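You operate a simulated robot arm through the tools that you are given. There is no shell and no other tool.

The job below is to be done with a simulated robot arm. You get a single attempt, and the scene is never put back.

Task
Swing the spout over the sink, plug the sink, fill it to the line and shut the tap.
Fine: water from the tap; the other controls stay.

It is judged by the outcome, as a careful person would: the job done as asked, and still so three seconds after it is handed in. It fails if anything else is knocked over, pushed out of place, dropped, spilled or broken.

Robot
A 7-joint arm with a two-finger parallel gripper, fixed in place. Base frame: the origin is on the floor under the middle of its stand, x ahead of it, y to its left, z up. Lengths are in mm, angles in degrees, forces in N, time in s.
With the tool pointing down near the work surface it reaches from about 380 to 900 mm from the base axis. Its first joint turns from -143.0 to 143.0 degrees. Payload 3 kg.
The TCP is the grasp point between the finger pads, 30 mm short of the fingertips. In the tool frame z runs along the fingers and y along their closing line. Largest opening 94 mm; finger width 28, thickness 10; the body of the gripper, 50 by 96 mm, starts 55 mm behind the TCP.
Orientation is that of the tool frame in the base frame, as a unit quaternion [x, y, z, w]. With the fingers straight down and closing along the base's y, the tool's x points along the base's -x, its y along +y and its z along -z.

Tools
- The arm moves only by the tool step_arm. Its argument "increments" is a list of rows, each an object of numbers (a shift or turn left out is 0, a gripper value left out holds the last): "x", "y", "z": the shift along the base's x, y, z in m; "wx", "wy", "wz": the turn, a rotation vector about the base's x, y, z in degrees; "fingers": the closure in counts, from 0 (fully open) to 255 (shut). In form: [{"x": .., "y": .., "z": .., "wx": .., "wy": .., "wz": .., "fingers": ..}, ...]. A call has 1 to 20 rows; each row is the pose to reach, as a shift and turn from the pose commanded when the call began. Rows are played at 5 a second. More than 50 mm and 8.6 degrees between two rows, or a gripper value outside its range, and nothing of the call is played. Where a pose cannot be reached the arm comes as near as it can. A force on the tool above 80 N (or 10 N above the force at the start of the call, whichever is more), or a blocked arm, ends the call early, and 0.2 s more pass. Each finger travels about 72 mm/s and halts on what it meets, pressing with about 28 N; the grip force reading is that of the motor and also rises with nothing between the fingers. The clock runs only during rows and for 0.2 s after the last one: add rows that repeat a pose to give the fingers time. It gives the time, the measured TCP pose, the force on the tool (base axes), the opening and the grip force at its end, in the units of the frame above (readings bear some noise), with the torque about the TCP (base axes, N m) and any sound that the robot's microphone picked up, and new pictures: "views" is both (left out), scene, wrist or none.
- Cameras (640 x 400 px; columns grow to the right, rows downward): "scene" is fixed at [51.5, 487.7, 1820.9]; the picture's right is [0.16, -0.99, 0.00], its down [-0.85, -0.14, -0.51] and it looks along [0.51, 0.08, -0.86] (base axes); focal length 214 px, centre (320, 200). "wrist" rides on the gripper at [76, 14, -102] in the tool frame; the picture's right is [-0.18, 0.98, 0.00], its down [-0.75, -0.14, -0.64] and it looks along [-0.63, -0.12, 0.77] (tool axes); focal length 243 px, centre (320, 200). There is no depth. A picture from a camera that has moved, and an enlarged one, comes with that camera's place and axes in the base frame and with its lens. The place of the scene camera against the robot may be out by one fixed shift of up to 12 mm in any direction.
- zoom(camera, box): a new picture of the part [left, top, right, bottom] of that camera's present view, enlarged. No time passes.
- sign_off(): hands the job in; it is judged then, once.

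Places have to be worked out from the pictures, the camera data and where the tool is seen. Open the gripper and draw the arm clear of the work before you hand the job in, unless the task says otherwise.

The tools are called after "Call:" by a JSON object that holds its "fn" and its "kwargs". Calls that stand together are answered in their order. step_arm: Moves the arm, as the interface text tells. Its arguments: {"type":"object","properties":{"increments":{"type":"array","items":{"type":"object","properties":{"x":{"type":"number"},"y":{"type":"number"},"z":{"type":"number"},"wx":{"type":"number"},"wy":{"type":"number"},"wz":{"type":"number"},"fingers":{"type":"number"}}}},"views":{"type":"string","enum":["both","scene","wrist","none"]}},"required":["increments"]} The other tools are called the same way: zoom (camera, box) takes an enlarged picture of a part of a camera's view; sign_off () hands the job in.

At the start:

```text
time_s: 0.0
eef_pos: [421.8, 155.8, 1321.9]
ee_rot: [0.0, 1.0, 0.001, 0.0]
contact_force: [0.6, -0.9, 0.1]
moment: [-0.02, 0.01, 0.0]
opening: 94.1
gripper_force: 0.0
```

scene: 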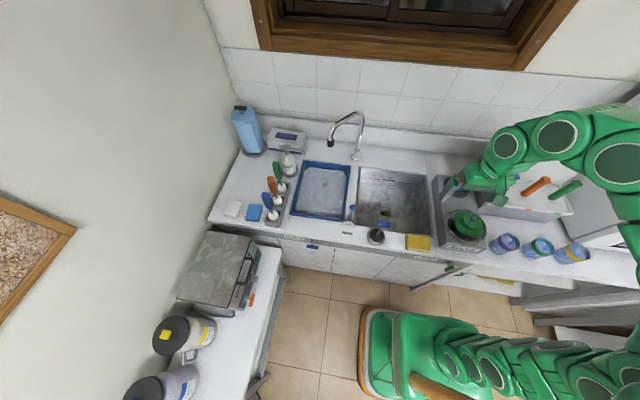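
wrist: 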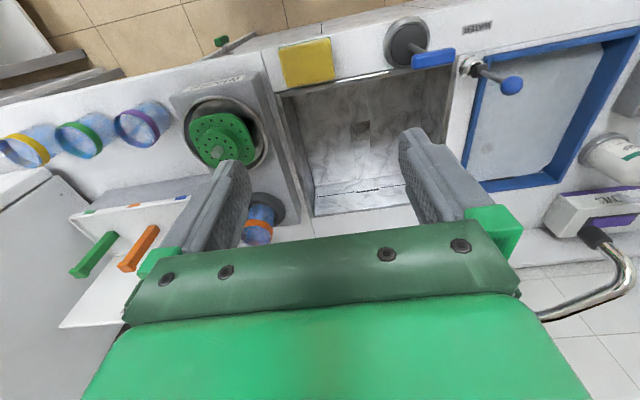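

I'll first look closely at the work area around the sink, tap and labelled controls before moving anything.

Call:
{"fn": "zoom", "kwargs": {"camera": "scene", "box": [260, 90, 460, 260]}}

Call:
{"fn": "zoom", "kwargs": {"camera": "scene", "box": [330, 160, 450, 260]}}

Call:
{"fn": "zoom", "kwargs": {"camera": "wrist", "box": [260, 0, 640, 240]}}

Call:
{"fn": "zoom", "kwargs": {"camera": "wrist", "box": [0, 60, 300, 260]}}

```text
2.35 times, centred on (360, 175) of scene
camera zoom: at [51.5, 487.7, 1820.9], right [0.16, -0.99, 0.0], down [-0.85, -0.14, -0.51], along [0.51, 0.08, -0.86], focal length 505 px, centre (226, 259)
```

zoom: 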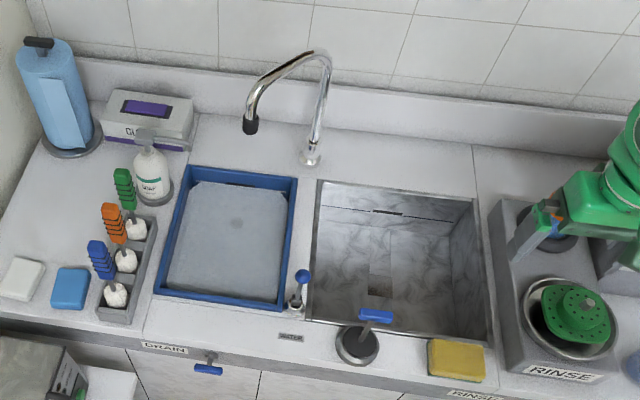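

```text
4.00 times, centred on (390, 210) of scene
camera zoom: at [51.5, 487.7, 1820.9], right [0.16, -0.99, 0.0], down [-0.85, -0.14, -0.51], along [0.51, 0.08, -0.86], focal length 858 px, centre (40, 160)
```

zoom: 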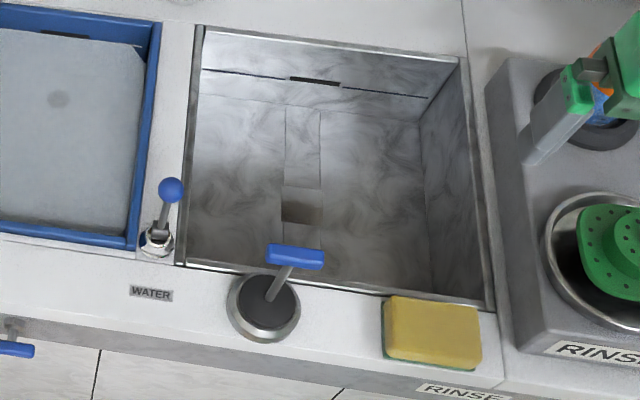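

```text
1.67 times, centred on (450, 120) of wrist
camera zoom: at [345.0, 170.5, 1423.8], right [0.18, 0.98, 0.0], down [0.75, -0.14, 0.64], along [0.63, -0.12, -0.77], focal length 404 px, centre (103, 333)
```

zoom: 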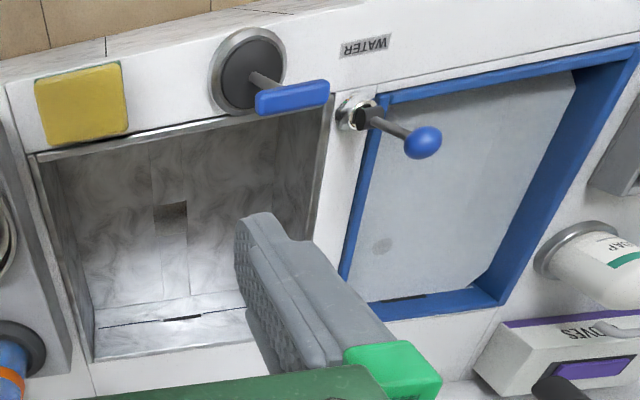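

```text
2.00 times, centred on (150, 160) of wrist
camera zoom: at [345.0, 170.5, 1423.8], right [0.18, 0.98, 0.0], down [0.75, -0.14, 0.64], along [0.63, -0.12, -0.77], focal length 485 px, centre (660, 280)
```

zoom: 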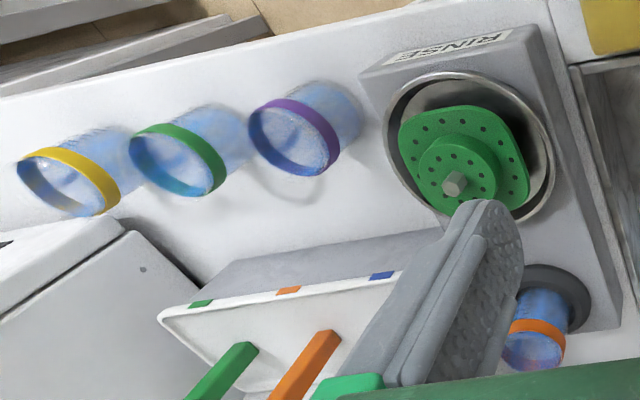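

The pictures put the counter top near z≈930. The steel sink spans about x 470–820, y 50–392, with a T-handled plug at about (432, 298), a ball lever by the "WATER" label at about (495, 420), and the spout base near (887, 419) with its tip over the blue basin. I'll move the wrist camera left at this height to see the lever, basin and spout better.

Call:
{"fn": "step_arm", "kwargs": {"increments": [{"y": 0.04}, {"y": 0.08}, {"y": 0.12}, {"y": 0.16}, {"y": 0.2}, {"y": 0.2}], "views": "both"}}

```text
time_s: 1.4
eef_pos: [421.8, 358.0, 1319.7]
ee_rot: [0.0, 1.0, 0.001, 0.0]
contact_force: [0.8, -0.3, -0.1]
moment: [0.02, 0.02, -0.02]
opening: 93.9
gripper_force: 0.2
camera wrist: at [345.3, 372.8, 1423.4], right [0.18, 0.98, 0.0], down [0.75, -0.14, 0.64], along [0.63, -0.12, -0.77], focal length 243 px, centre (320, 200)
```

scene: 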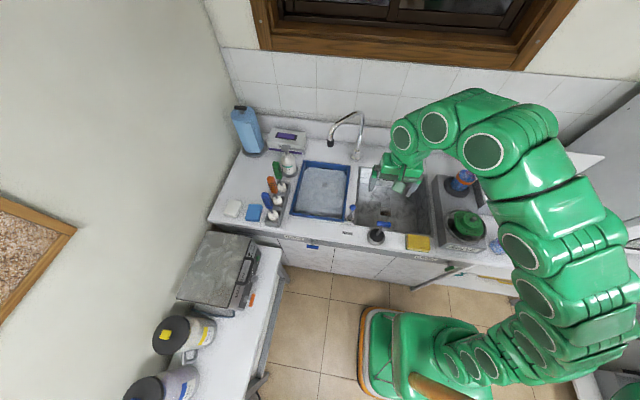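
wrist: 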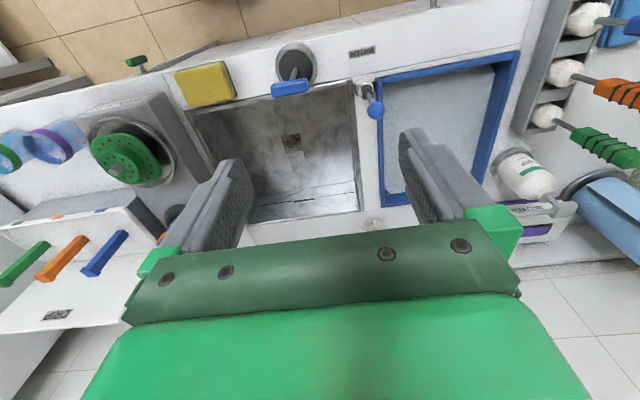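

The view has shifted. I'll zoom in on the sink floor, lever and blue basin from here.

Call:
{"fn": "zoom", "kwargs": {"camera": "wrist", "box": [170, 30, 400, 220]}}

Call:
{"fn": "zoom", "kwargs": {"camera": "wrist", "box": [340, 30, 560, 210]}}

Call:
{"fn": "zoom", "kwargs": {"camera": "scene", "box": [275, 140, 375, 250]}}

Call:
{"fn": "zoom", "kwargs": {"camera": "scene", "box": [310, 90, 390, 170]}}

```text
2.11 times, centred on (285, 125) of wrist
camera zoom: at [345.3, 372.8, 1423.4], right [0.18, 0.98, 0.0], down [0.75, -0.14, 0.64], along [0.63, -0.12, -0.77], focal length 511 px, centre (394, 358)
```

zoom: 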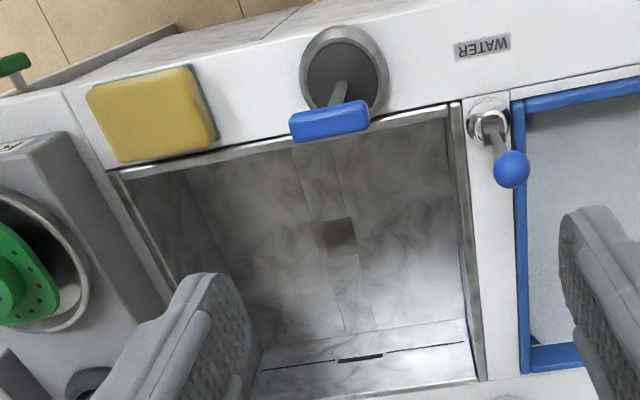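

```text
2.22 times, centred on (450, 120) of wrist
camera zoom: at [345.3, 372.8, 1423.4], right [0.18, 0.98, 0.0], down [0.75, -0.14, 0.64], along [0.63, -0.12, -0.77], focal length 539 px, centre (31, 378)
```

zoom: 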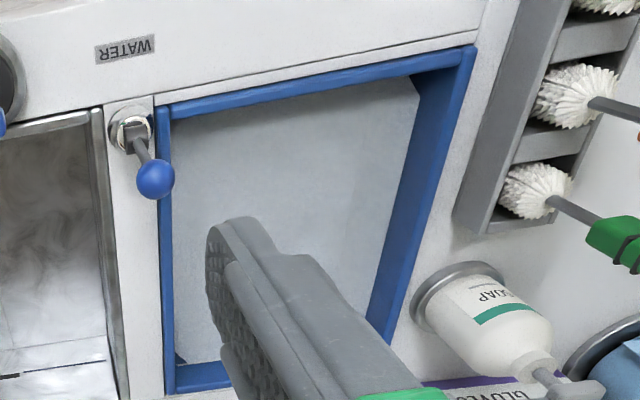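

```text
3.64 times, centred on (325, 195) of scene
camera zoom: at [51.5, 487.7, 1820.9], right [0.16, -0.99, 0.0], down [-0.85, -0.14, -0.51], along [0.51, 0.08, -0.86], focal length 780 px, centre (302, 218)
```

zoom: 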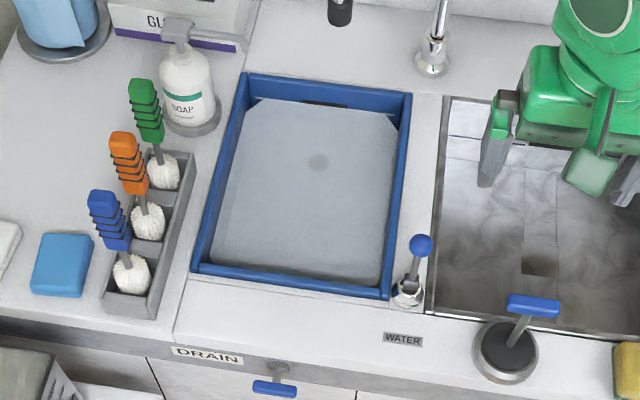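

```text
5.00 times, centred on (350, 130) of scene
camera zoom: at [51.5, 487.7, 1820.9], right [0.16, -0.99, 0.0], down [-0.85, -0.14, -0.51], along [0.51, 0.08, -0.86], focal length 1072 px, centre (170, 550)
```

zoom: 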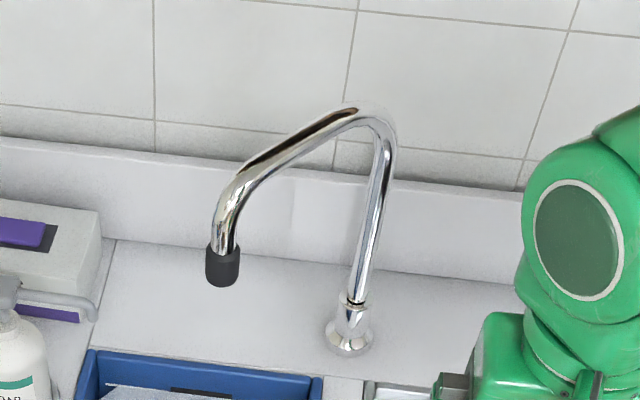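

I'll zoom tightly on the drain area in the sink floor, the plug, the lever base, and the fronts of the counter.

Call:
{"fn": "zoom", "kwargs": {"camera": "wrist", "box": [270, 115, 320, 165]}}

Call:
{"fn": "zoom", "kwargs": {"camera": "wrist", "box": [260, 35, 400, 125]}}

Call:
{"fn": "zoom", "kwargs": {"camera": "scene", "box": [335, 195, 405, 250]}}

Call:
{"fn": "zoom", "kwargs": {"camera": "wrist", "box": [340, 70, 400, 130]}}

```text
8.00 times, centred on (295, 140) of wrist
camera zoom: at [345.3, 372.8, 1423.4], right [0.18, 0.98, 0.0], down [0.75, -0.14, 0.64], along [0.63, -0.12, -0.77], focal length 1941 px, centre (520, 680)
```

zoom: 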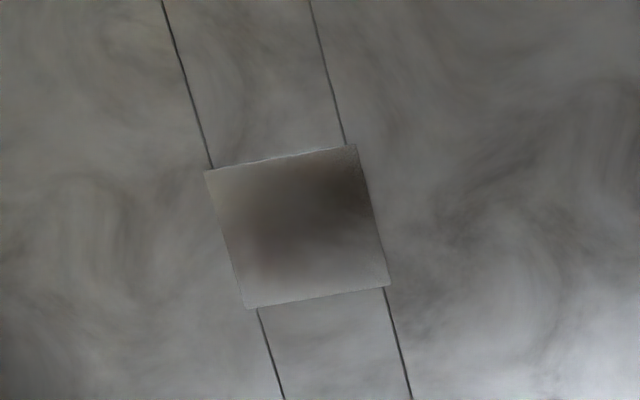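

```text
4.44 times, centred on (330, 80) of wrist
camera zoom: at [345.3, 372.8, 1423.4], right [0.18, 0.98, 0.0], down [0.75, -0.14, 0.64], along [0.63, -0.12, -0.77], focal length 1078 px, centre (276, 733)
```

zoom: 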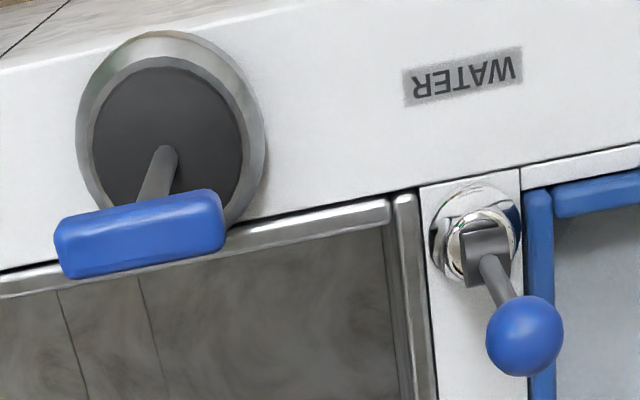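

```text
7.27 times, centred on (370, 222) of scene
camera zoom: at [51.5, 487.7, 1820.9], right [0.16, -0.99, 0.0], down [-0.85, -0.14, -0.51], along [0.51, 0.08, -0.86], focal length 1560 px, centre (-44, 36)
```

zoom: 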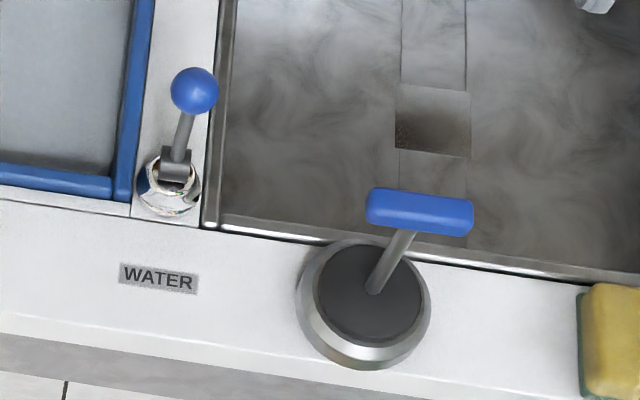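

```text
6.67 times, centred on (370, 100) of wrist
camera zoom: at [345.3, 372.8, 1423.4], right [0.18, 0.98, 0.0], down [0.75, -0.14, 0.64], along [0.63, -0.12, -0.77], focal length 1618 px, centre (-13, 867)
```

zoom: 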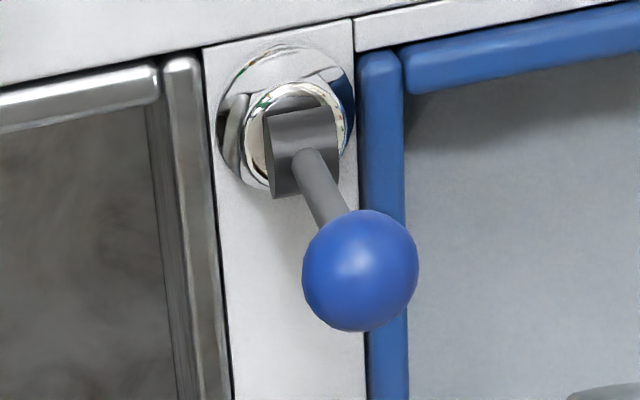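

Floor seams show the sink's drain is a square hole near (645, 232). The plug has a wide disc, a tall stem and a blue bar, and the lever stands upright in a clevis. Next I'll pitch the tool forward about 30° at this place so the wrist camera can see the spout.

Call:
{"fn": "step_arm", "kwargs": {"increments": [{"wy": -7.5}, {"wy": -15}, {"wy": -22.5}, {"wy": -30}, {"wy": -30}], "views": "both"}}

```text
time_s: 2.8
eef_pos: [446.2, 356.3, 1293.0]
ee_rot: [0.012, 0.977, 0.015, 0.211]
contact_force: [-0.4, 0.2, -0.1]
moment: [0.0, -0.01, 0.01]
opening: 94.1
gripper_force: 0.0
stopped in row 5: the arm was blocked; the commanded pose is now the measured one
camera wrist: at [334.8, 368.8, 1355.8], right [0.18, 0.98, 0.11], down [0.42, -0.18, 0.89], along [0.89, -0.12, -0.44], focal length 243 px, centre (320, 200)
```

scene: 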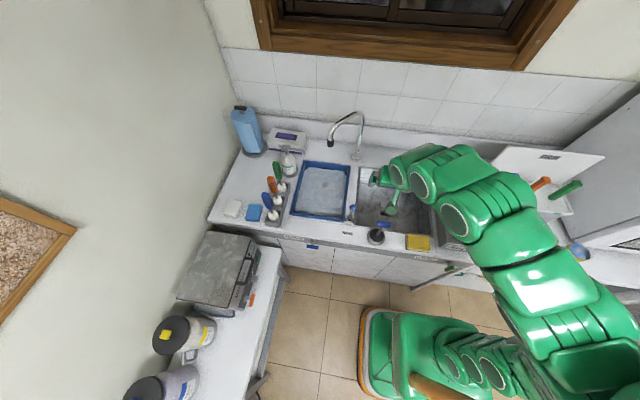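
wrist: 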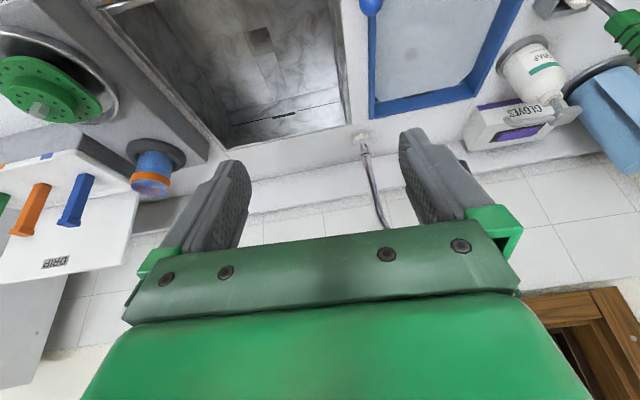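

The arm stopped at about 24° pitch, most likely a joint limit, and the hand hides the spout's outlet. I'll level the tool, then move right, so the next call can yaw the camera toward the spout.

Call:
{"fn": "step_arm", "kwargs": {"increments": [{"wx": -0.44, "wy": 6.1, "wz": 0.35, "y": -0.03, "z": 0.01}, {"wx": -0.88, "wy": 12.2, "wz": 0.7, "y": -0.07, "z": 0.02}, {"wx": -1.3, "wy": 18.3, "wz": 1.05, "y": -0.11, "z": 0.03}, {"wx": -1.75, "wy": 24.5, "wz": 1.4, "x": -0.02, "y": -0.15, "z": 0.035}, {"wx": -1.75, "wy": 24.5, "wz": 1.4, "x": -0.02, "y": -0.15, "z": 0.035}], "views": "none"}}

```text
time_s: 4.0
eef_pos: [425.9, 204.4, 1328.8]
ee_rot: [-0.003, 1.0, 0.0, 0.001]
contact_force: [0.5, -0.9, -0.4]
moment: [0.03, 0.0, -0.02]
opening: 94.0
gripper_force: 0.0
```

The tool is level again at (426, 204, 1329). I'll yaw it left by about 40° to point the camera at the spout.

Call:
{"fn": "step_arm", "kwargs": {"increments": [{"wz": 8}, {"wz": 16}, {"wz": 24}, {"wz": 32}, {"wz": 40}, {"wz": 40}], "views": "both"}}

```text
time_s: 5.4
eef_pos: [425.8, 206.0, 1330.3]
ee_rot: [-0.345, 0.939, 0.0, 0.003]
contact_force: [-0.2, 0.8, 0.1]
moment: [0.01, 0.02, 0.01]
opening: 94.4
gripper_force: 0.0
camera wrist: at [356.9, 166.7, 1432.3], right [-0.5, 0.87, 0.0], down [0.66, 0.38, 0.65], along [0.56, 0.32, -0.76], focal length 243 px, centre (320, 200)
```

scene: 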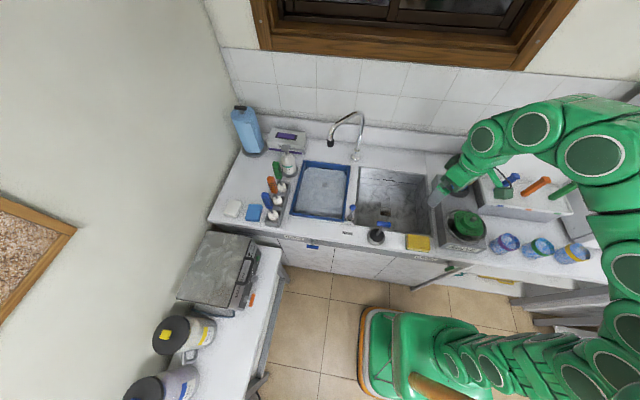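
wrist: 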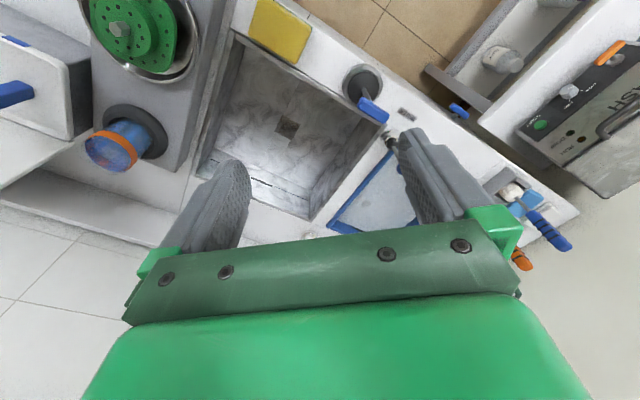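

From here the hand hides anything far and high, so the camera needs to be nearer and above the spout. I'll undo the yaw and move to about (600, 470, 1330), which stays well above the spout top (z≈1200).

Call:
{"fn": "step_arm", "kwargs": {"increments": [{"wz": -8, "x": 0.025, "y": 0.035}, {"wz": -16, "x": 0.05, "y": 0.07}, {"wz": -24, "x": 0.075, "y": 0.105}, {"wz": -32, "x": 0.1, "y": 0.14}, {"wz": -40, "x": 0.125, "y": 0.175}, {"wz": -40, "x": 0.15, "y": 0.21}, {"wz": -40, "x": 0.175, "y": 0.245}, {"wz": -40, "x": 0.175, "y": 0.265}, {"wz": -40, "x": 0.175, "y": 0.265}], "views": "both"}}

```text
time_s: 7.4
eef_pos: [549.3, 409.7, 1271.4]
ee_rot: [-0.001, 1.0, -0.001, 0.003]
contact_force: [1.1, -0.8, 0.6]
moment: [0.02, 0.0, 0.02]
opening: 93.8
gripper_force: 0.1
out of reach, approached as far as the arm can: row 4, 5, 6, 7, 8, 9
camera wrist: at [472.2, 424.4, 1373.8], right [0.18, 0.98, 0.0], down [0.75, -0.14, 0.65], along [0.64, -0.12, -0.76], focal length 243 px, centre (320, 200)
```

scene: 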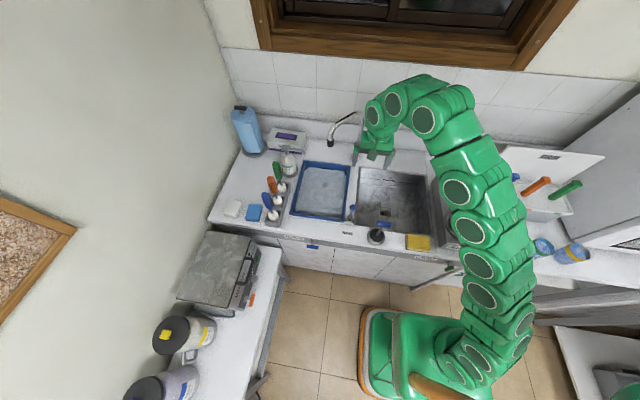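
wrist: 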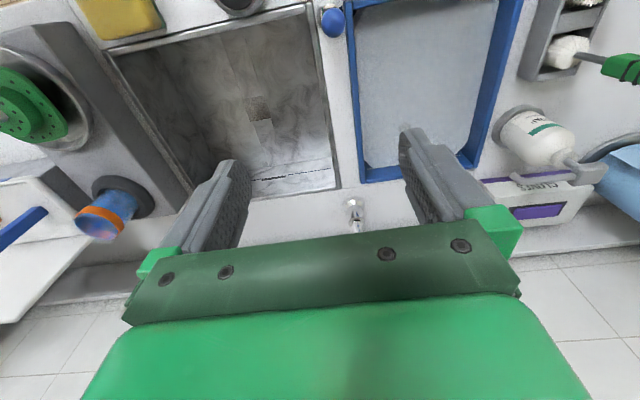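

With the tool straight down, reach falls short of the spout outlet, which I put at about (723, 559, 1158). I'll pitch the tool forward about 45° toward +x while moving to around (590, 545, 1235). That should extend the reach and bring the outlet into the wrist view.

Call:
{"fn": "step_arm", "kwargs": {"increments": [{"wy": -7.5, "x": -0.002, "y": 0.012, "z": -0.016}, {"wy": -15, "x": -0.004, "y": 0.025, "z": -0.032}, {"wy": -22.5, "x": -0.006, "y": 0.037, "z": -0.048}, {"wy": -30, "x": -0.008, "y": 0.05, "z": -0.064}, {"wy": -37.5, "x": -0.01, "y": 0.062, "z": -0.08}, {"wy": -45, "x": -0.011, "y": 0.074, "z": -0.095}, {"wy": -45, "x": -0.011, "y": 0.074, "z": -0.095}], "views": "both"}}

```text
time_s: 9.0
eef_pos: [537.6, 484.2, 1174.8]
ee_rot: [-0.002, 0.923, -0.002, 0.386]
contact_force: [0.5, 0.5, 0.1]
moment: [0.03, 0.0, 0.02]
opening: 94.0
gripper_force: 0.0
camera wrist: at [410.1, 498.2, 1192.6], right [0.13, 0.98, 0.13], down [0.07, -0.14, 0.99], along [0.99, -0.12, -0.09], focal length 243 px, centre (320, 200)
```

scene: 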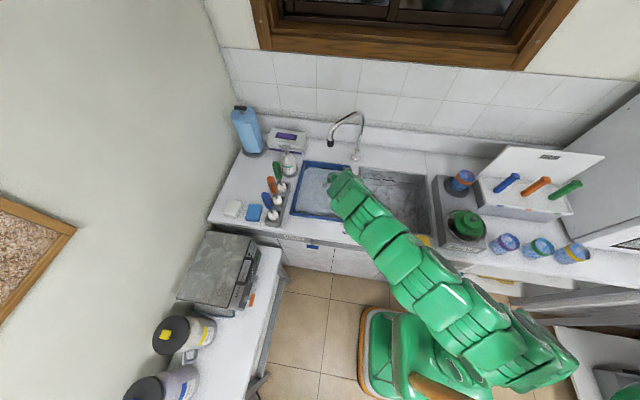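
wrist: 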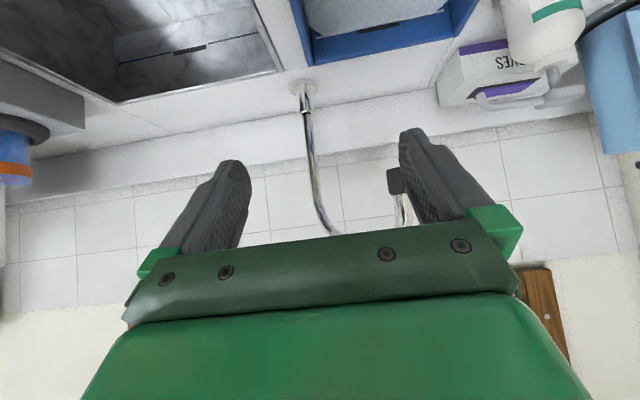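

The pitched pose works: at (538, 484, 1175) I can now see the riser, base and black outlet. I'll zoom in to measure them.

Call:
{"fn": "zoom", "kwargs": {"camera": "wrist", "box": [280, 60, 440, 240]}}

Call:
{"fn": "zoom", "kwargs": {"camera": "wrist", "box": [360, 130, 460, 240]}}

Call:
{"fn": "zoom", "kwargs": {"camera": "scene", "box": [300, 90, 400, 220]}}

```text
2.22 times, centred on (360, 150) of wrist
camera zoom: at [410.1, 498.2, 1192.6], right [0.13, 0.98, 0.13], down [0.07, -0.14, 0.99], along [0.99, -0.12, -0.09], focal length 539 px, centre (231, 311)
```

zoom: 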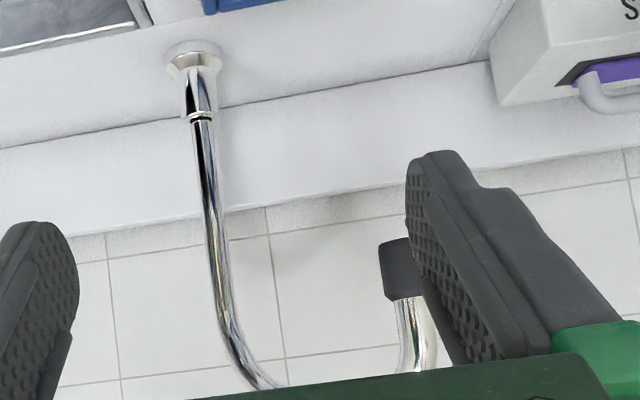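

```text
3.64 times, centred on (410, 185) of wrist
camera zoom: at [410.1, 498.2, 1192.6], right [0.13, 0.98, 0.13], down [0.07, -0.14, 0.99], along [0.99, -0.12, -0.09], focal length 882 px, centre (-7, 254)
```

zoom: 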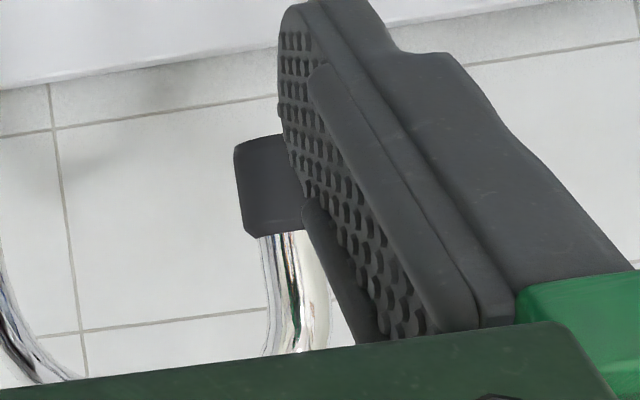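

```text
3.08 times, centred on (350, 155) of scene
camera zoom: at [51.5, 487.7, 1820.9], right [0.16, -0.99, 0.0], down [-0.85, -0.14, -0.51], along [0.51, 0.08, -0.86], focal length 660 px, centre (228, 338)
```

zoom: 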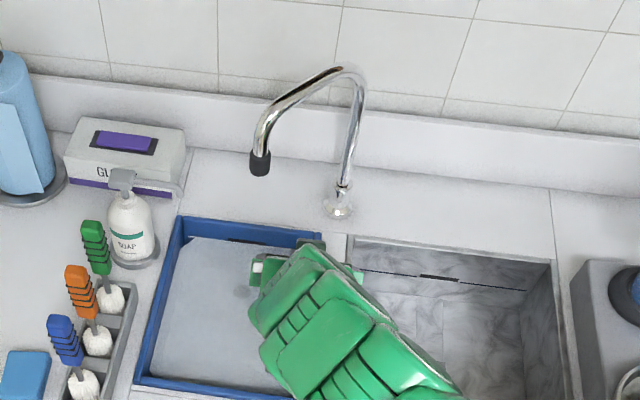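

The outlet's black tip triangulates to about (732, 569, 1153), roughly 36 mm wide, with the spout base near (885, 432). I'll move left to line up with it at x≈640 with the fingers open, tilting a little more for reach, and then check the view.

Call:
{"fn": "step_arm", "kwargs": {"increments": [{"y": 0.03, "x": 0.01, "z": -0.005, "wy": -2}, {"y": 0.06, "x": 0.03, "z": -0.01, "wy": -4}, {"y": 0.0845, "x": 0.06, "z": -0.015, "wy": -6}, {"y": 0.0845, "x": 0.09, "z": -0.02, "wy": -8}, {"y": 0.0845, "x": 0.09, "z": -0.02, "wy": -8}], "views": "both"}}

```text
time_s: 10.2
eef_pos: [628.2, 568.0, 1154.7]
ee_rot: [-0.002, 0.894, -0.001, 0.449]
contact_force: [-1.1, 0.1, -0.7]
moment: [0.04, -0.03, 0.0]
opening: 93.9
gripper_force: 0.1
camera wrist: at [500.0, 582.8, 1155.1], right [0.11, 0.98, 0.14], down [-0.06, -0.14, 0.99], along [0.99, -0.12, 0.05], focal length 243 px, centre (320, 200)
```

scene: 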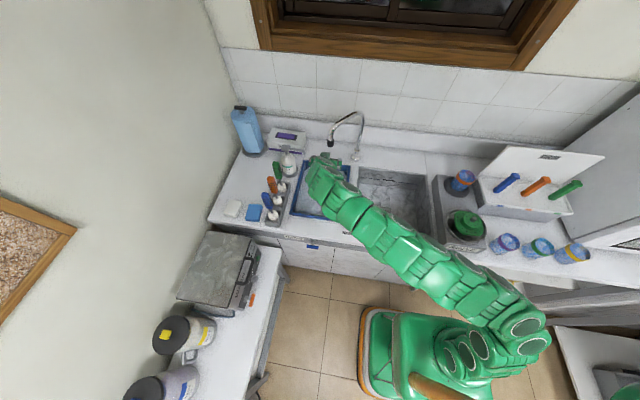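
wrist: 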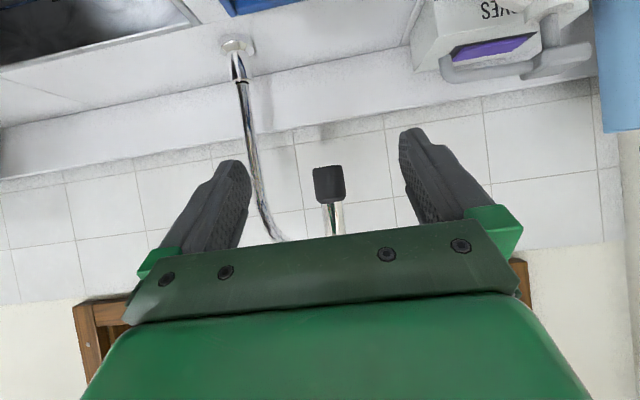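

The outlet sits centred between the open fingers, confirmed at (732, 568, 1153). I'll advance along +x until it's between the pads, then partly close to straddle it loosely.

Call:
{"fn": "step_arm", "kwargs": {"increments": [{"x": 0.03, "z": -0.002}, {"x": 0.06, "z": -0.004}, {"x": 0.08, "z": -0.005}, {"x": 0.093, "z": -0.006}, {"x": 0.093, "z": -0.006}], "views": "both"}}

```text
time_s: 11.4
eef_pos: [720.7, 570.6, 1150.7]
ee_rot: [-0.002, 0.894, -0.001, 0.448]
contact_force: [0.2, -0.3, 0.2]
moment: [0.03, 0.02, 0.01]
opening: 94.2
gripper_force: 0.1
camera wrist: at [591.8, 584.2, 1150.1], right [0.11, 0.98, 0.14], down [-0.06, -0.14, 0.99], along [0.99, -0.12, 0.05], focal length 243 px, centre (320, 200)
```

scene: 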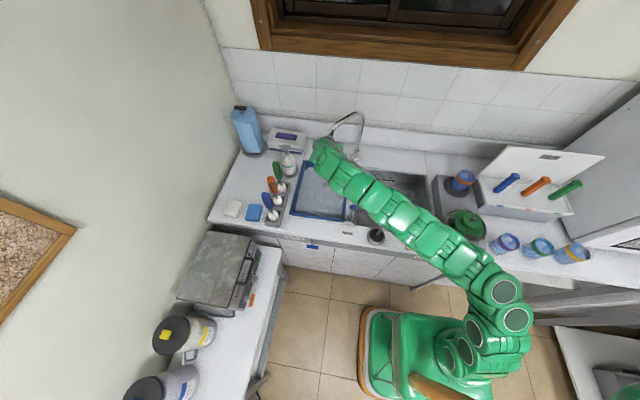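
wrist: 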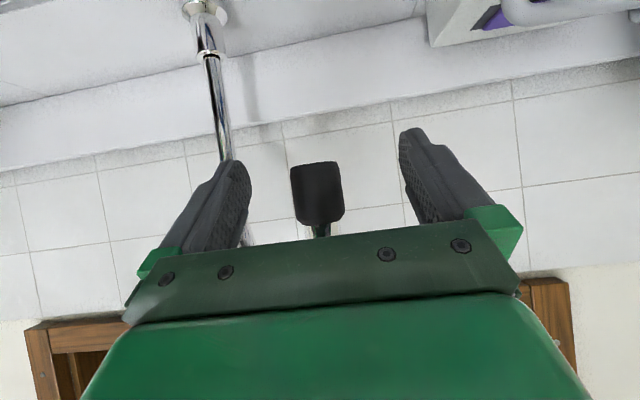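

The outlet now sits right at the grasp point. I'll close to about 46 mm, leaving a small gap each side, and check.

Call:
{"fn": "step_arm", "kwargs": {"increments": [{"fingers": 128}, {"fingers": 128}, {"fingers": 128}, {"fingers": 128}], "views": "wrist"}}

```text
time_s: 12.4
eef_pos: [720.8, 569.9, 1149.3]
ee_rot: [-0.002, 0.894, -0.002, 0.449]
contact_force: [0.2, 0.6, 0.4]
moment: [-0.03, -0.01, 0.01]
opening: 47.0
gripper_force: 0.1
camera wrist: at [591.7, 584.3, 1150.0], right [0.11, 0.98, 0.14], down [-0.06, -0.14, 0.99], along [0.99, -0.12, 0.05], focal length 243 px, centre (320, 200)
```

wrist: 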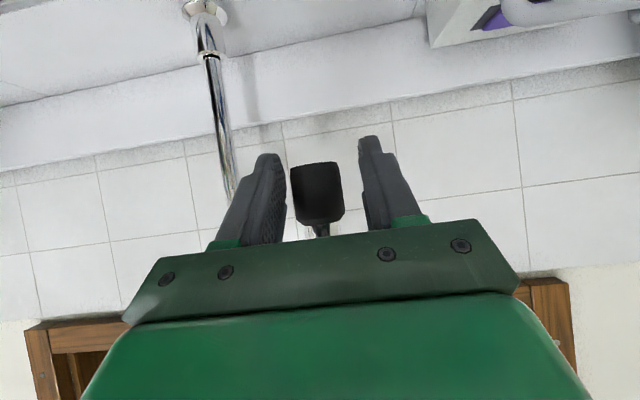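

The outlet is straddled, and the base re-measures at about (896, 438), giving a swing radius of about 210 mm. I'll sweep the first half of the arc, to where the spout points toward the robot, and check.

Call:
{"fn": "step_arm", "kwargs": {"increments": [{"x": -0.0085, "y": -0.0116}, {"x": -0.016, "y": -0.0233}, {"x": -0.0229, "y": -0.0358}, {"x": -0.0288, "y": -0.0488}, {"x": -0.0338, "y": -0.0619}, {"x": -0.038, "y": -0.0754}, {"x": -0.0412, "y": -0.0893}, {"x": -0.0435, "y": -0.1034}, {"x": -0.0448, "y": -0.1172}, {"x": -0.0452, "y": -0.1315}], "views": "both"}}

```text
time_s: 14.6
eef_pos: [676.3, 439.2, 1149.2]
ee_rot: [-0.002, 0.894, -0.001, 0.448]
contact_force: [-0.1, 0.0, 0.1]
moment: [-0.01, -0.02, 0.04]
opening: 46.9
gripper_force: 0.0
camera wrist: at [548.5, 453.8, 1150.0], right [0.11, 0.98, 0.14], down [-0.06, -0.14, 0.99], along [0.99, -0.11, 0.05], focal length 243 px, centre (320, 200)
```

scene: 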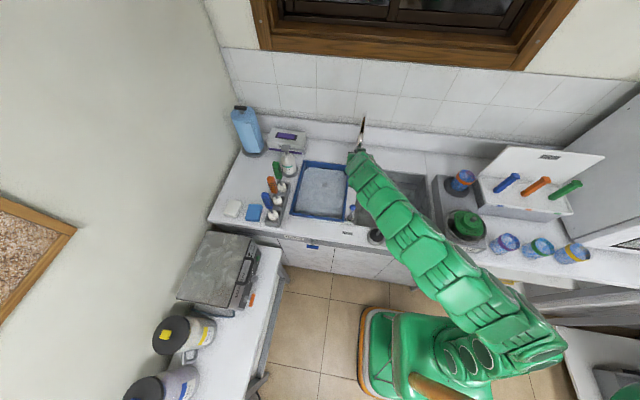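
wrist: 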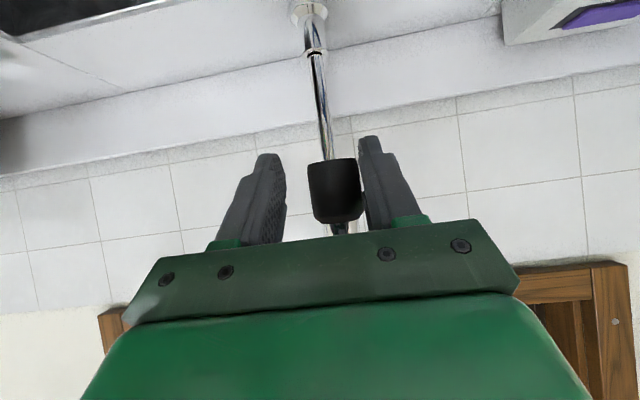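

The spout follows easily and now points at the robot. I'll sweep the rest of the arc so the outlet ends up over the sink at about (731, 310).

Call:
{"fn": "step_arm", "kwargs": {"increments": [{"x": 0.0006, "y": -0.0142}, {"x": 0.0021, "y": -0.028}, {"x": 0.0046, "y": -0.0421}, {"x": 0.008, "y": -0.0559}, {"x": 0.0123, "y": -0.0693}, {"x": 0.0175, "y": -0.0824}, {"x": 0.0237, "y": -0.0953}, {"x": 0.0307, "y": -0.1077}, {"x": 0.0383, "y": -0.1193}, {"x": 0.0469, "y": -0.1307}, {"x": 0.0469, "y": -0.1307}], "views": "both"}}

```text
time_s: 17.0
eef_pos: [721.5, 307.7, 1149.6]
ee_rot: [-0.002, 0.894, -0.002, 0.449]
contact_force: [-0.1, 0.3, -0.7]
moment: [0.02, 0.01, 0.03]
opening: 47.0
gripper_force: 0.1
camera wrist: at [593.0, 321.3, 1149.9], right [0.11, 0.98, 0.14], down [-0.06, -0.14, 0.99], along [0.99, -0.12, 0.05], focal length 243 px, centre (320, 200)
```

scene: 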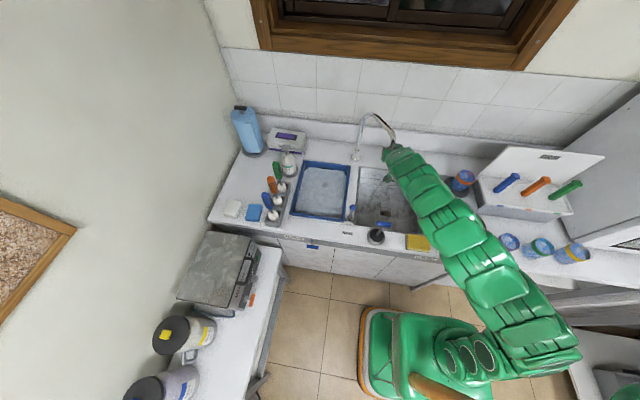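
wrist: 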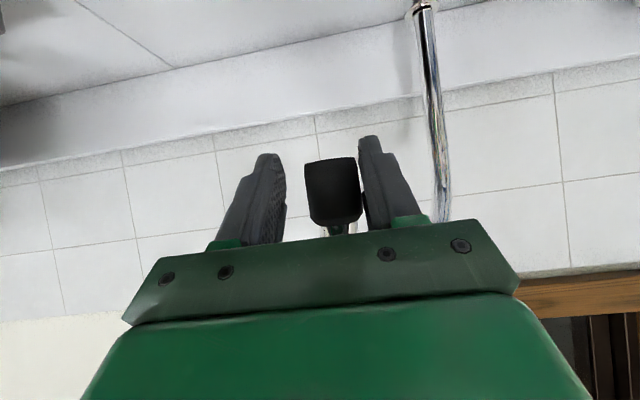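

The outlet is over the sink at about (732, 312). I'll open the fingers and back straight out along −x, leaving the spout where it is.

Call:
{"fn": "step_arm", "kwargs": {"increments": [{"fingers": 40}, {"fingers": 40}, {"x": -0.03, "fingers": 40}, {"x": -0.07, "fingers": 40}, {"x": -0.11, "fingers": 40}, {"x": -0.15, "fingers": 40}, {"x": -0.15, "fingers": 40}], "views": "both"}}

```text
time_s: 18.6
eef_pos: [575.8, 300.2, 1138.5]
ee_rot: [0.005, 0.898, -0.006, 0.439]
contact_force: [-0.4, -0.6, 0.0]
moment: [0.03, 0.01, 0.0]
opening: 79.2
gripper_force: 0.1
camera wrist: at [447.5, 317.1, 1141.2], right [0.13, 0.98, 0.14], down [-0.05, -0.13, 0.99], along [0.99, -0.13, 0.03], focal length 243 px, centre (320, 200)
```

scene: 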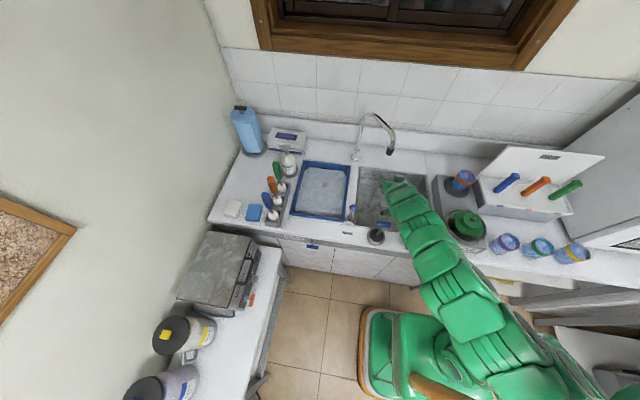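
wrist: 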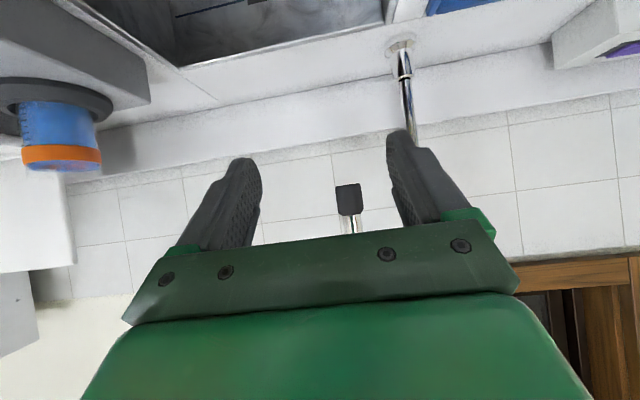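

The spout is clear and stays over the sink. Next is the plug: I'll level the tool again and retreat up to about (470, 300, 1230), well above the plug handle.

Call:
{"fn": "step_arm", "kwargs": {"increments": [{"wx": 0.1, "wy": 7.4, "wz": 0.1, "x": -0.012, "z": 0.02}, {"wx": 0.2, "wy": 14.9, "wz": 0.2, "x": -0.025, "z": 0.035}, {"wx": 0.3, "wy": 22.3, "wz": 0.3, "x": -0.04, "z": 0.05}, {"wx": 0.4, "wy": 29.8, "wz": 0.4, "x": -0.055, "z": 0.065}, {"wx": 0.5, "wy": 37.3, "wz": 0.45, "x": -0.07, "z": 0.08}, {"wx": 0.6, "wy": 44.7, "wz": 0.5, "x": -0.085, "z": 0.09}, {"wx": 0.7, "wy": 52.2, "wz": 0.6, "x": -0.1, "z": 0.095}, {"wx": 0.7, "wy": 52.2, "wz": 0.6, "x": -0.1, "z": 0.095, "fingers": 0}, {"wx": 0.7, "wy": 52.2, "wz": 0.6, "x": -0.1, "z": 0.095, "fingers": 0}], "views": "both"}}

```text
time_s: 20.6
eef_pos: [472.9, 306.9, 1244.7]
ee_rot: [-0.004, 1.0, 0.007, 0.009]
contact_force: [0.2, -0.4, -0.2]
moment: [0.01, 0.04, -0.02]
opening: 94.1
gripper_force: 0.0
camera wrist: at [393.3, 319.4, 1346.6], right [0.18, 0.98, 0.02], down [0.74, -0.14, 0.65], along [0.65, -0.1, -0.76], focal length 243 px, centre (320, 200)
```

scene: 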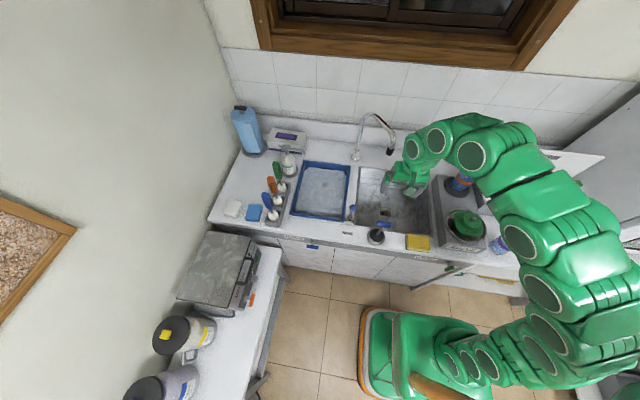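
wrist: 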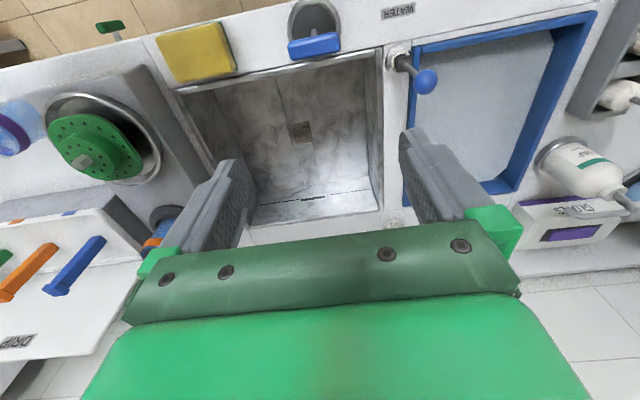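

I'll correct the small residual tilt and shift to be behind the plug, then yaw 90° so the fingers close across the plug's T-bar.

Call:
{"fn": "step_arm", "kwargs": {"increments": [{"wx": -0.4, "wy": 0.5, "wz": -0.23, "x": -0.015, "z": -0.01}, {"wx": -0.8, "wy": 1.03, "wz": -0.46, "x": -0.035, "z": -0.015}, {"wx": -0.8, "wy": 1.03, "wz": -0.46, "x": -0.035, "z": -0.015}], "views": "wrist"}}

Call:
{"fn": "zoom", "kwargs": {"camera": "wrist", "box": [240, 0, 460, 140]}}

```text
time_s: 21.4
eef_pos: [437.0, 306.7, 1231.4]
ee_rot: [0.0, 1.0, 0.0, 0.0]
contact_force: [0.5, 0.0, -1.1]
moment: [-0.02, 0.01, 0.03]
opening: 93.8
gripper_force: 0.1
camera wrist: at [360.4, 320.0, 1333.9], right [0.18, 0.98, 0.0], down [0.75, -0.14, 0.64], along [0.63, -0.12, -0.77], focal length 243 px, centre (320, 200)
```

wrist: 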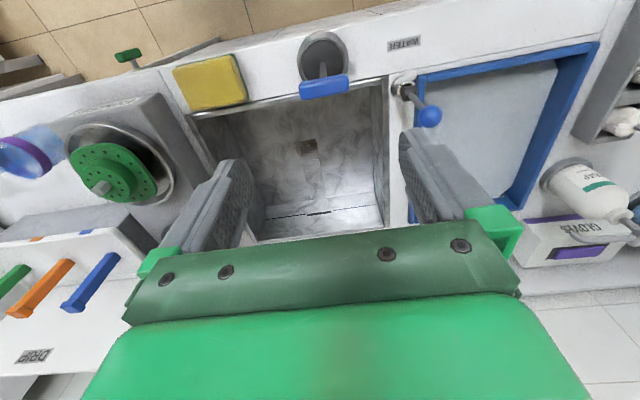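

```text
2.86 times, centred on (350, 70) of wrist
camera zoom: at [360.4, 320.0, 1333.9], right [0.18, 0.98, 0.0], down [0.75, -0.14, 0.64], along [0.63, -0.12, -0.77], focal length 693 px, centre (234, 571)
```

zoom: 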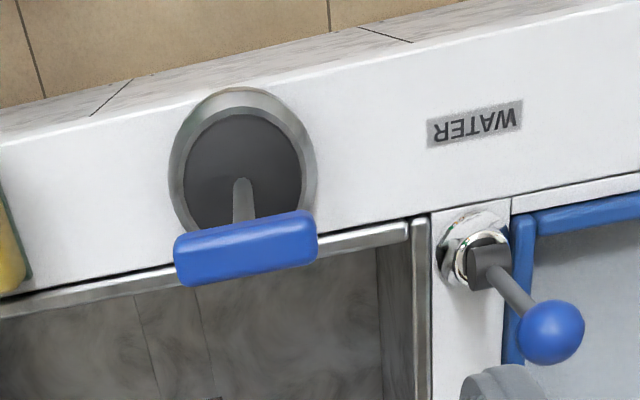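

The view triangulates the plug's T-bar to about (437, 310, 1043), 57 mm long in y, with the tool now vertical right above it. I'll yaw +90° here at safe height.

Call:
{"fn": "step_arm", "kwargs": {"increments": [{"wz": 8.2}, {"wz": 16.4}, {"wz": 24.6}, {"wz": 32.8}, {"wz": 41}, {"wz": 49.2}, {"wz": 57.4}, {"wz": 65.6}, {"wz": 73.8}, {"wz": 82}, {"wz": 90}, {"wz": 90}], "views": "both"}}

```text
time_s: 24.0
eef_pos: [436.4, 306.9, 1228.9]
ee_rot: [0.708, -0.706, 0.0, -0.001]
contact_force: [-0.3, 0.1, -0.2]
moment: [-0.01, 0.0, -0.01]
opening: 94.4
gripper_force: 0.2
camera wrist: at [422.6, 230.9, 1332.3], right [-0.98, 0.18, 0.0], down [0.14, 0.75, 0.64], along [0.12, 0.63, -0.77], focal length 243 px, centre (320, 200)
```

scene: 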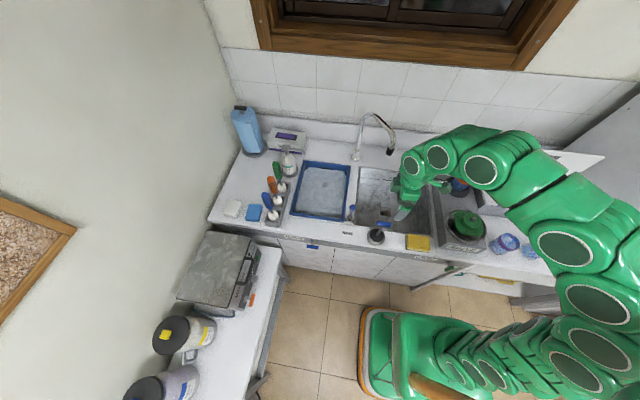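
wrist: 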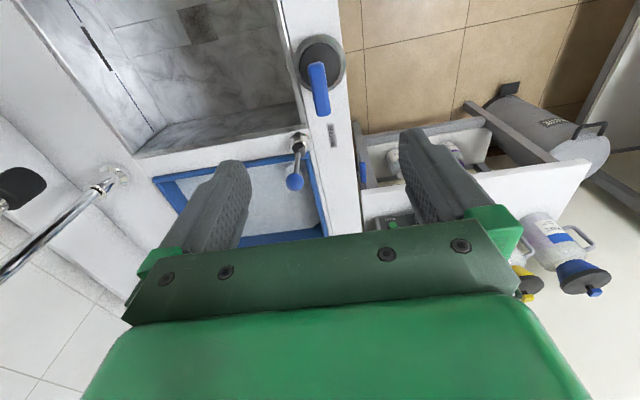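

The yaw worked. I'll zoom in on the bar for its exact centre and direction before descending.

Call:
{"fn": "zoom", "kwargs": {"camera": "wrist", "box": [270, 20, 370, 130]}}

```text
3.64 times, centred on (320, 75) of wrist
camera zoom: at [422.6, 230.9, 1332.3], right [-0.98, 0.18, 0.0], down [0.14, 0.75, 0.64], along [0.12, 0.63, -0.77], focal length 882 px, centre (320, 654)
```

zoom: 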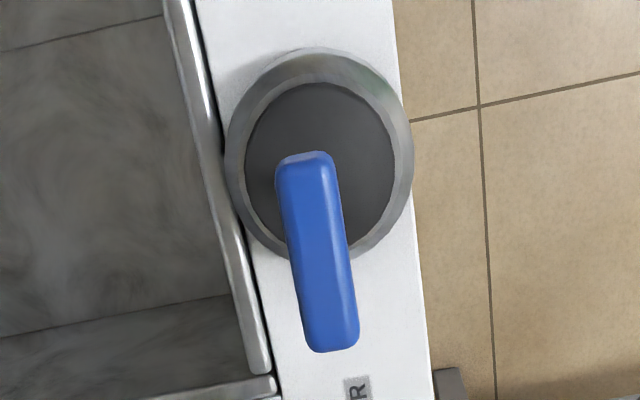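

The T-bar is centred at about (437.5, 310.5, 1043) and aligned with y. I'll descend with open fingers to straddle it.

Call:
{"fn": "step_arm", "kwargs": {"increments": [{"x": 0.001, "y": 0.002, "z": -0.04}, {"x": 0.001, "y": 0.003, "z": -0.08}, {"x": 0.001, "y": 0.003, "z": -0.12}, {"x": 0.001, "y": 0.003, "z": -0.15}, {"x": 0.001, "y": 0.003, "z": -0.15}], "views": "both"}}

Call:
{"fn": "zoom", "kwargs": {"camera": "wrist", "box": [200, 80, 440, 240]}}

```text
time_s: 25.2
eef_pos: [439.1, 310.0, 1079.4]
ee_rot: [0.707, -0.707, 0.0, 0.0]
contact_force: [0.0, -0.1, 0.3]
moment: [0.03, 0.02, 0.0]
opening: 93.9
gripper_force: 0.1
camera wrist: at [424.6, 234.3, 1181.8], right [-0.98, 0.18, 0.0], down [0.14, 0.75, 0.64], along [0.12, 0.63, -0.77], focal length 243 px, centre (320, 200)
```

scene: 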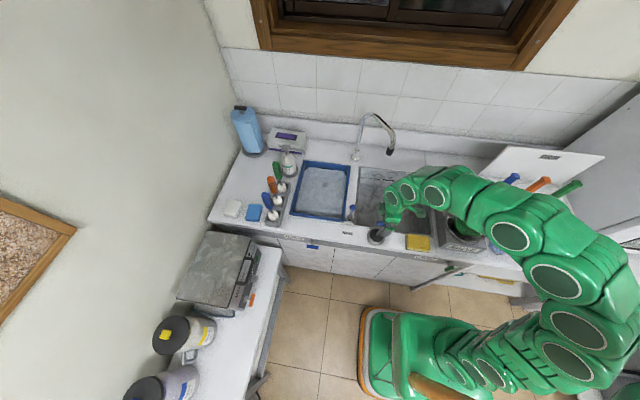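
wrist: 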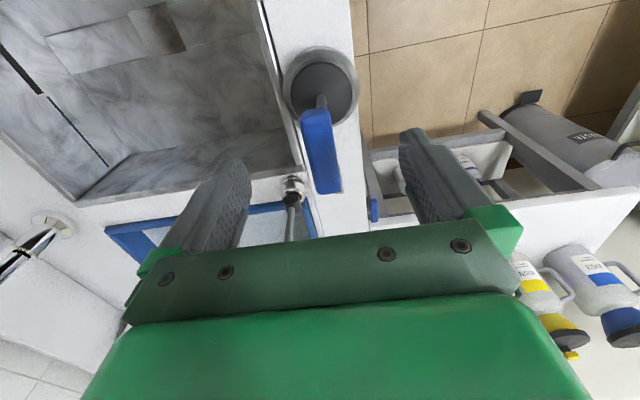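

```text
2.50 times, centred on (320, 160) of wrist
camera zoom: at [424.6, 234.3, 1181.8], right [-0.98, 0.18, 0.0], down [0.14, 0.75, 0.64], along [0.12, 0.63, -0.77], focal length 606 px, centre (320, 300)
```

zoom: 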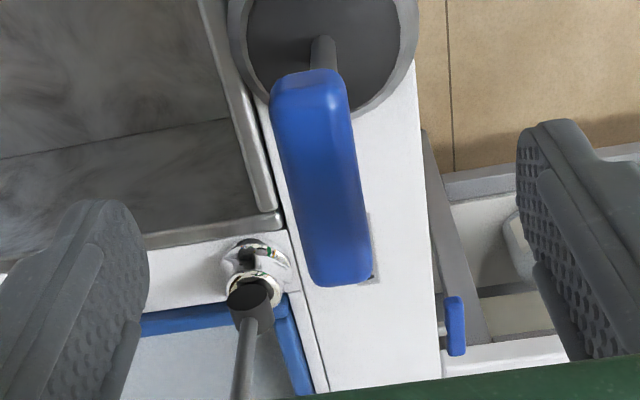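

The bar is centred between the fingers and about 38 mm below the grasp point. I'll lower to it and then close the fingers.

Call:
{"fn": "step_arm", "kwargs": {"increments": [{"z": -0.02}, {"z": -0.039}, {"z": -0.039, "fingers": 255}, {"z": -0.039, "fingers": 255}, {"z": -0.039, "fingers": 255}, {"z": -0.039, "fingers": 255}, {"z": -0.039, "fingers": 255}], "views": "both"}}

Call:
{"fn": "zoom", "kwargs": {"camera": "wrist", "box": [240, 80, 400, 240]}}

```text
time_s: 26.8
eef_pos: [439.3, 311.7, 1039.3]
ee_rot: [0.707, -0.707, 0.0, 0.0]
contact_force: [0.5, 0.8, -0.2]
moment: [0.01, -0.03, -0.04]
opening: 21.8
gripper_force: 28.6
camera wrist: at [423.8, 235.2, 1141.9], right [-0.98, 0.18, 0.0], down [0.14, 0.75, 0.64], along [0.12, 0.63, -0.77], focal length 243 px, centre (320, 200)
```

scene: 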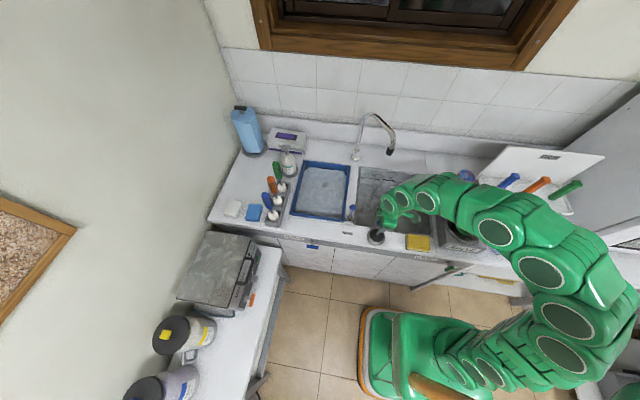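
wrist: 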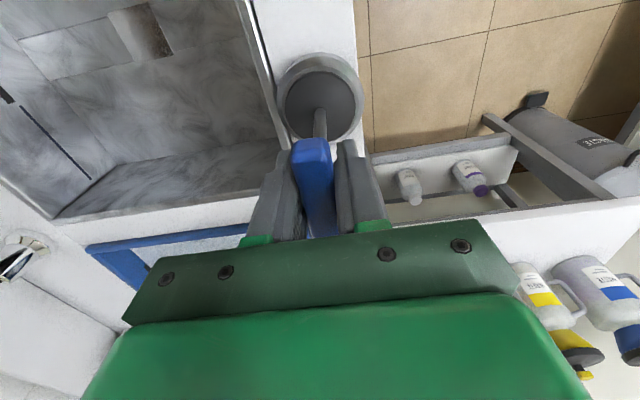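

```text
2.50 times, centred on (320, 160) of wrist
camera zoom: at [423.8, 235.2, 1141.9], right [-0.98, 0.18, 0.0], down [0.14, 0.75, 0.64], along [0.12, 0.63, -0.77], focal length 606 px, centre (320, 300)
```

zoom: 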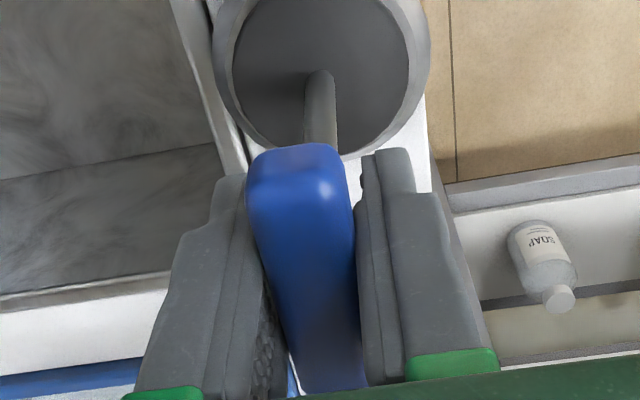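

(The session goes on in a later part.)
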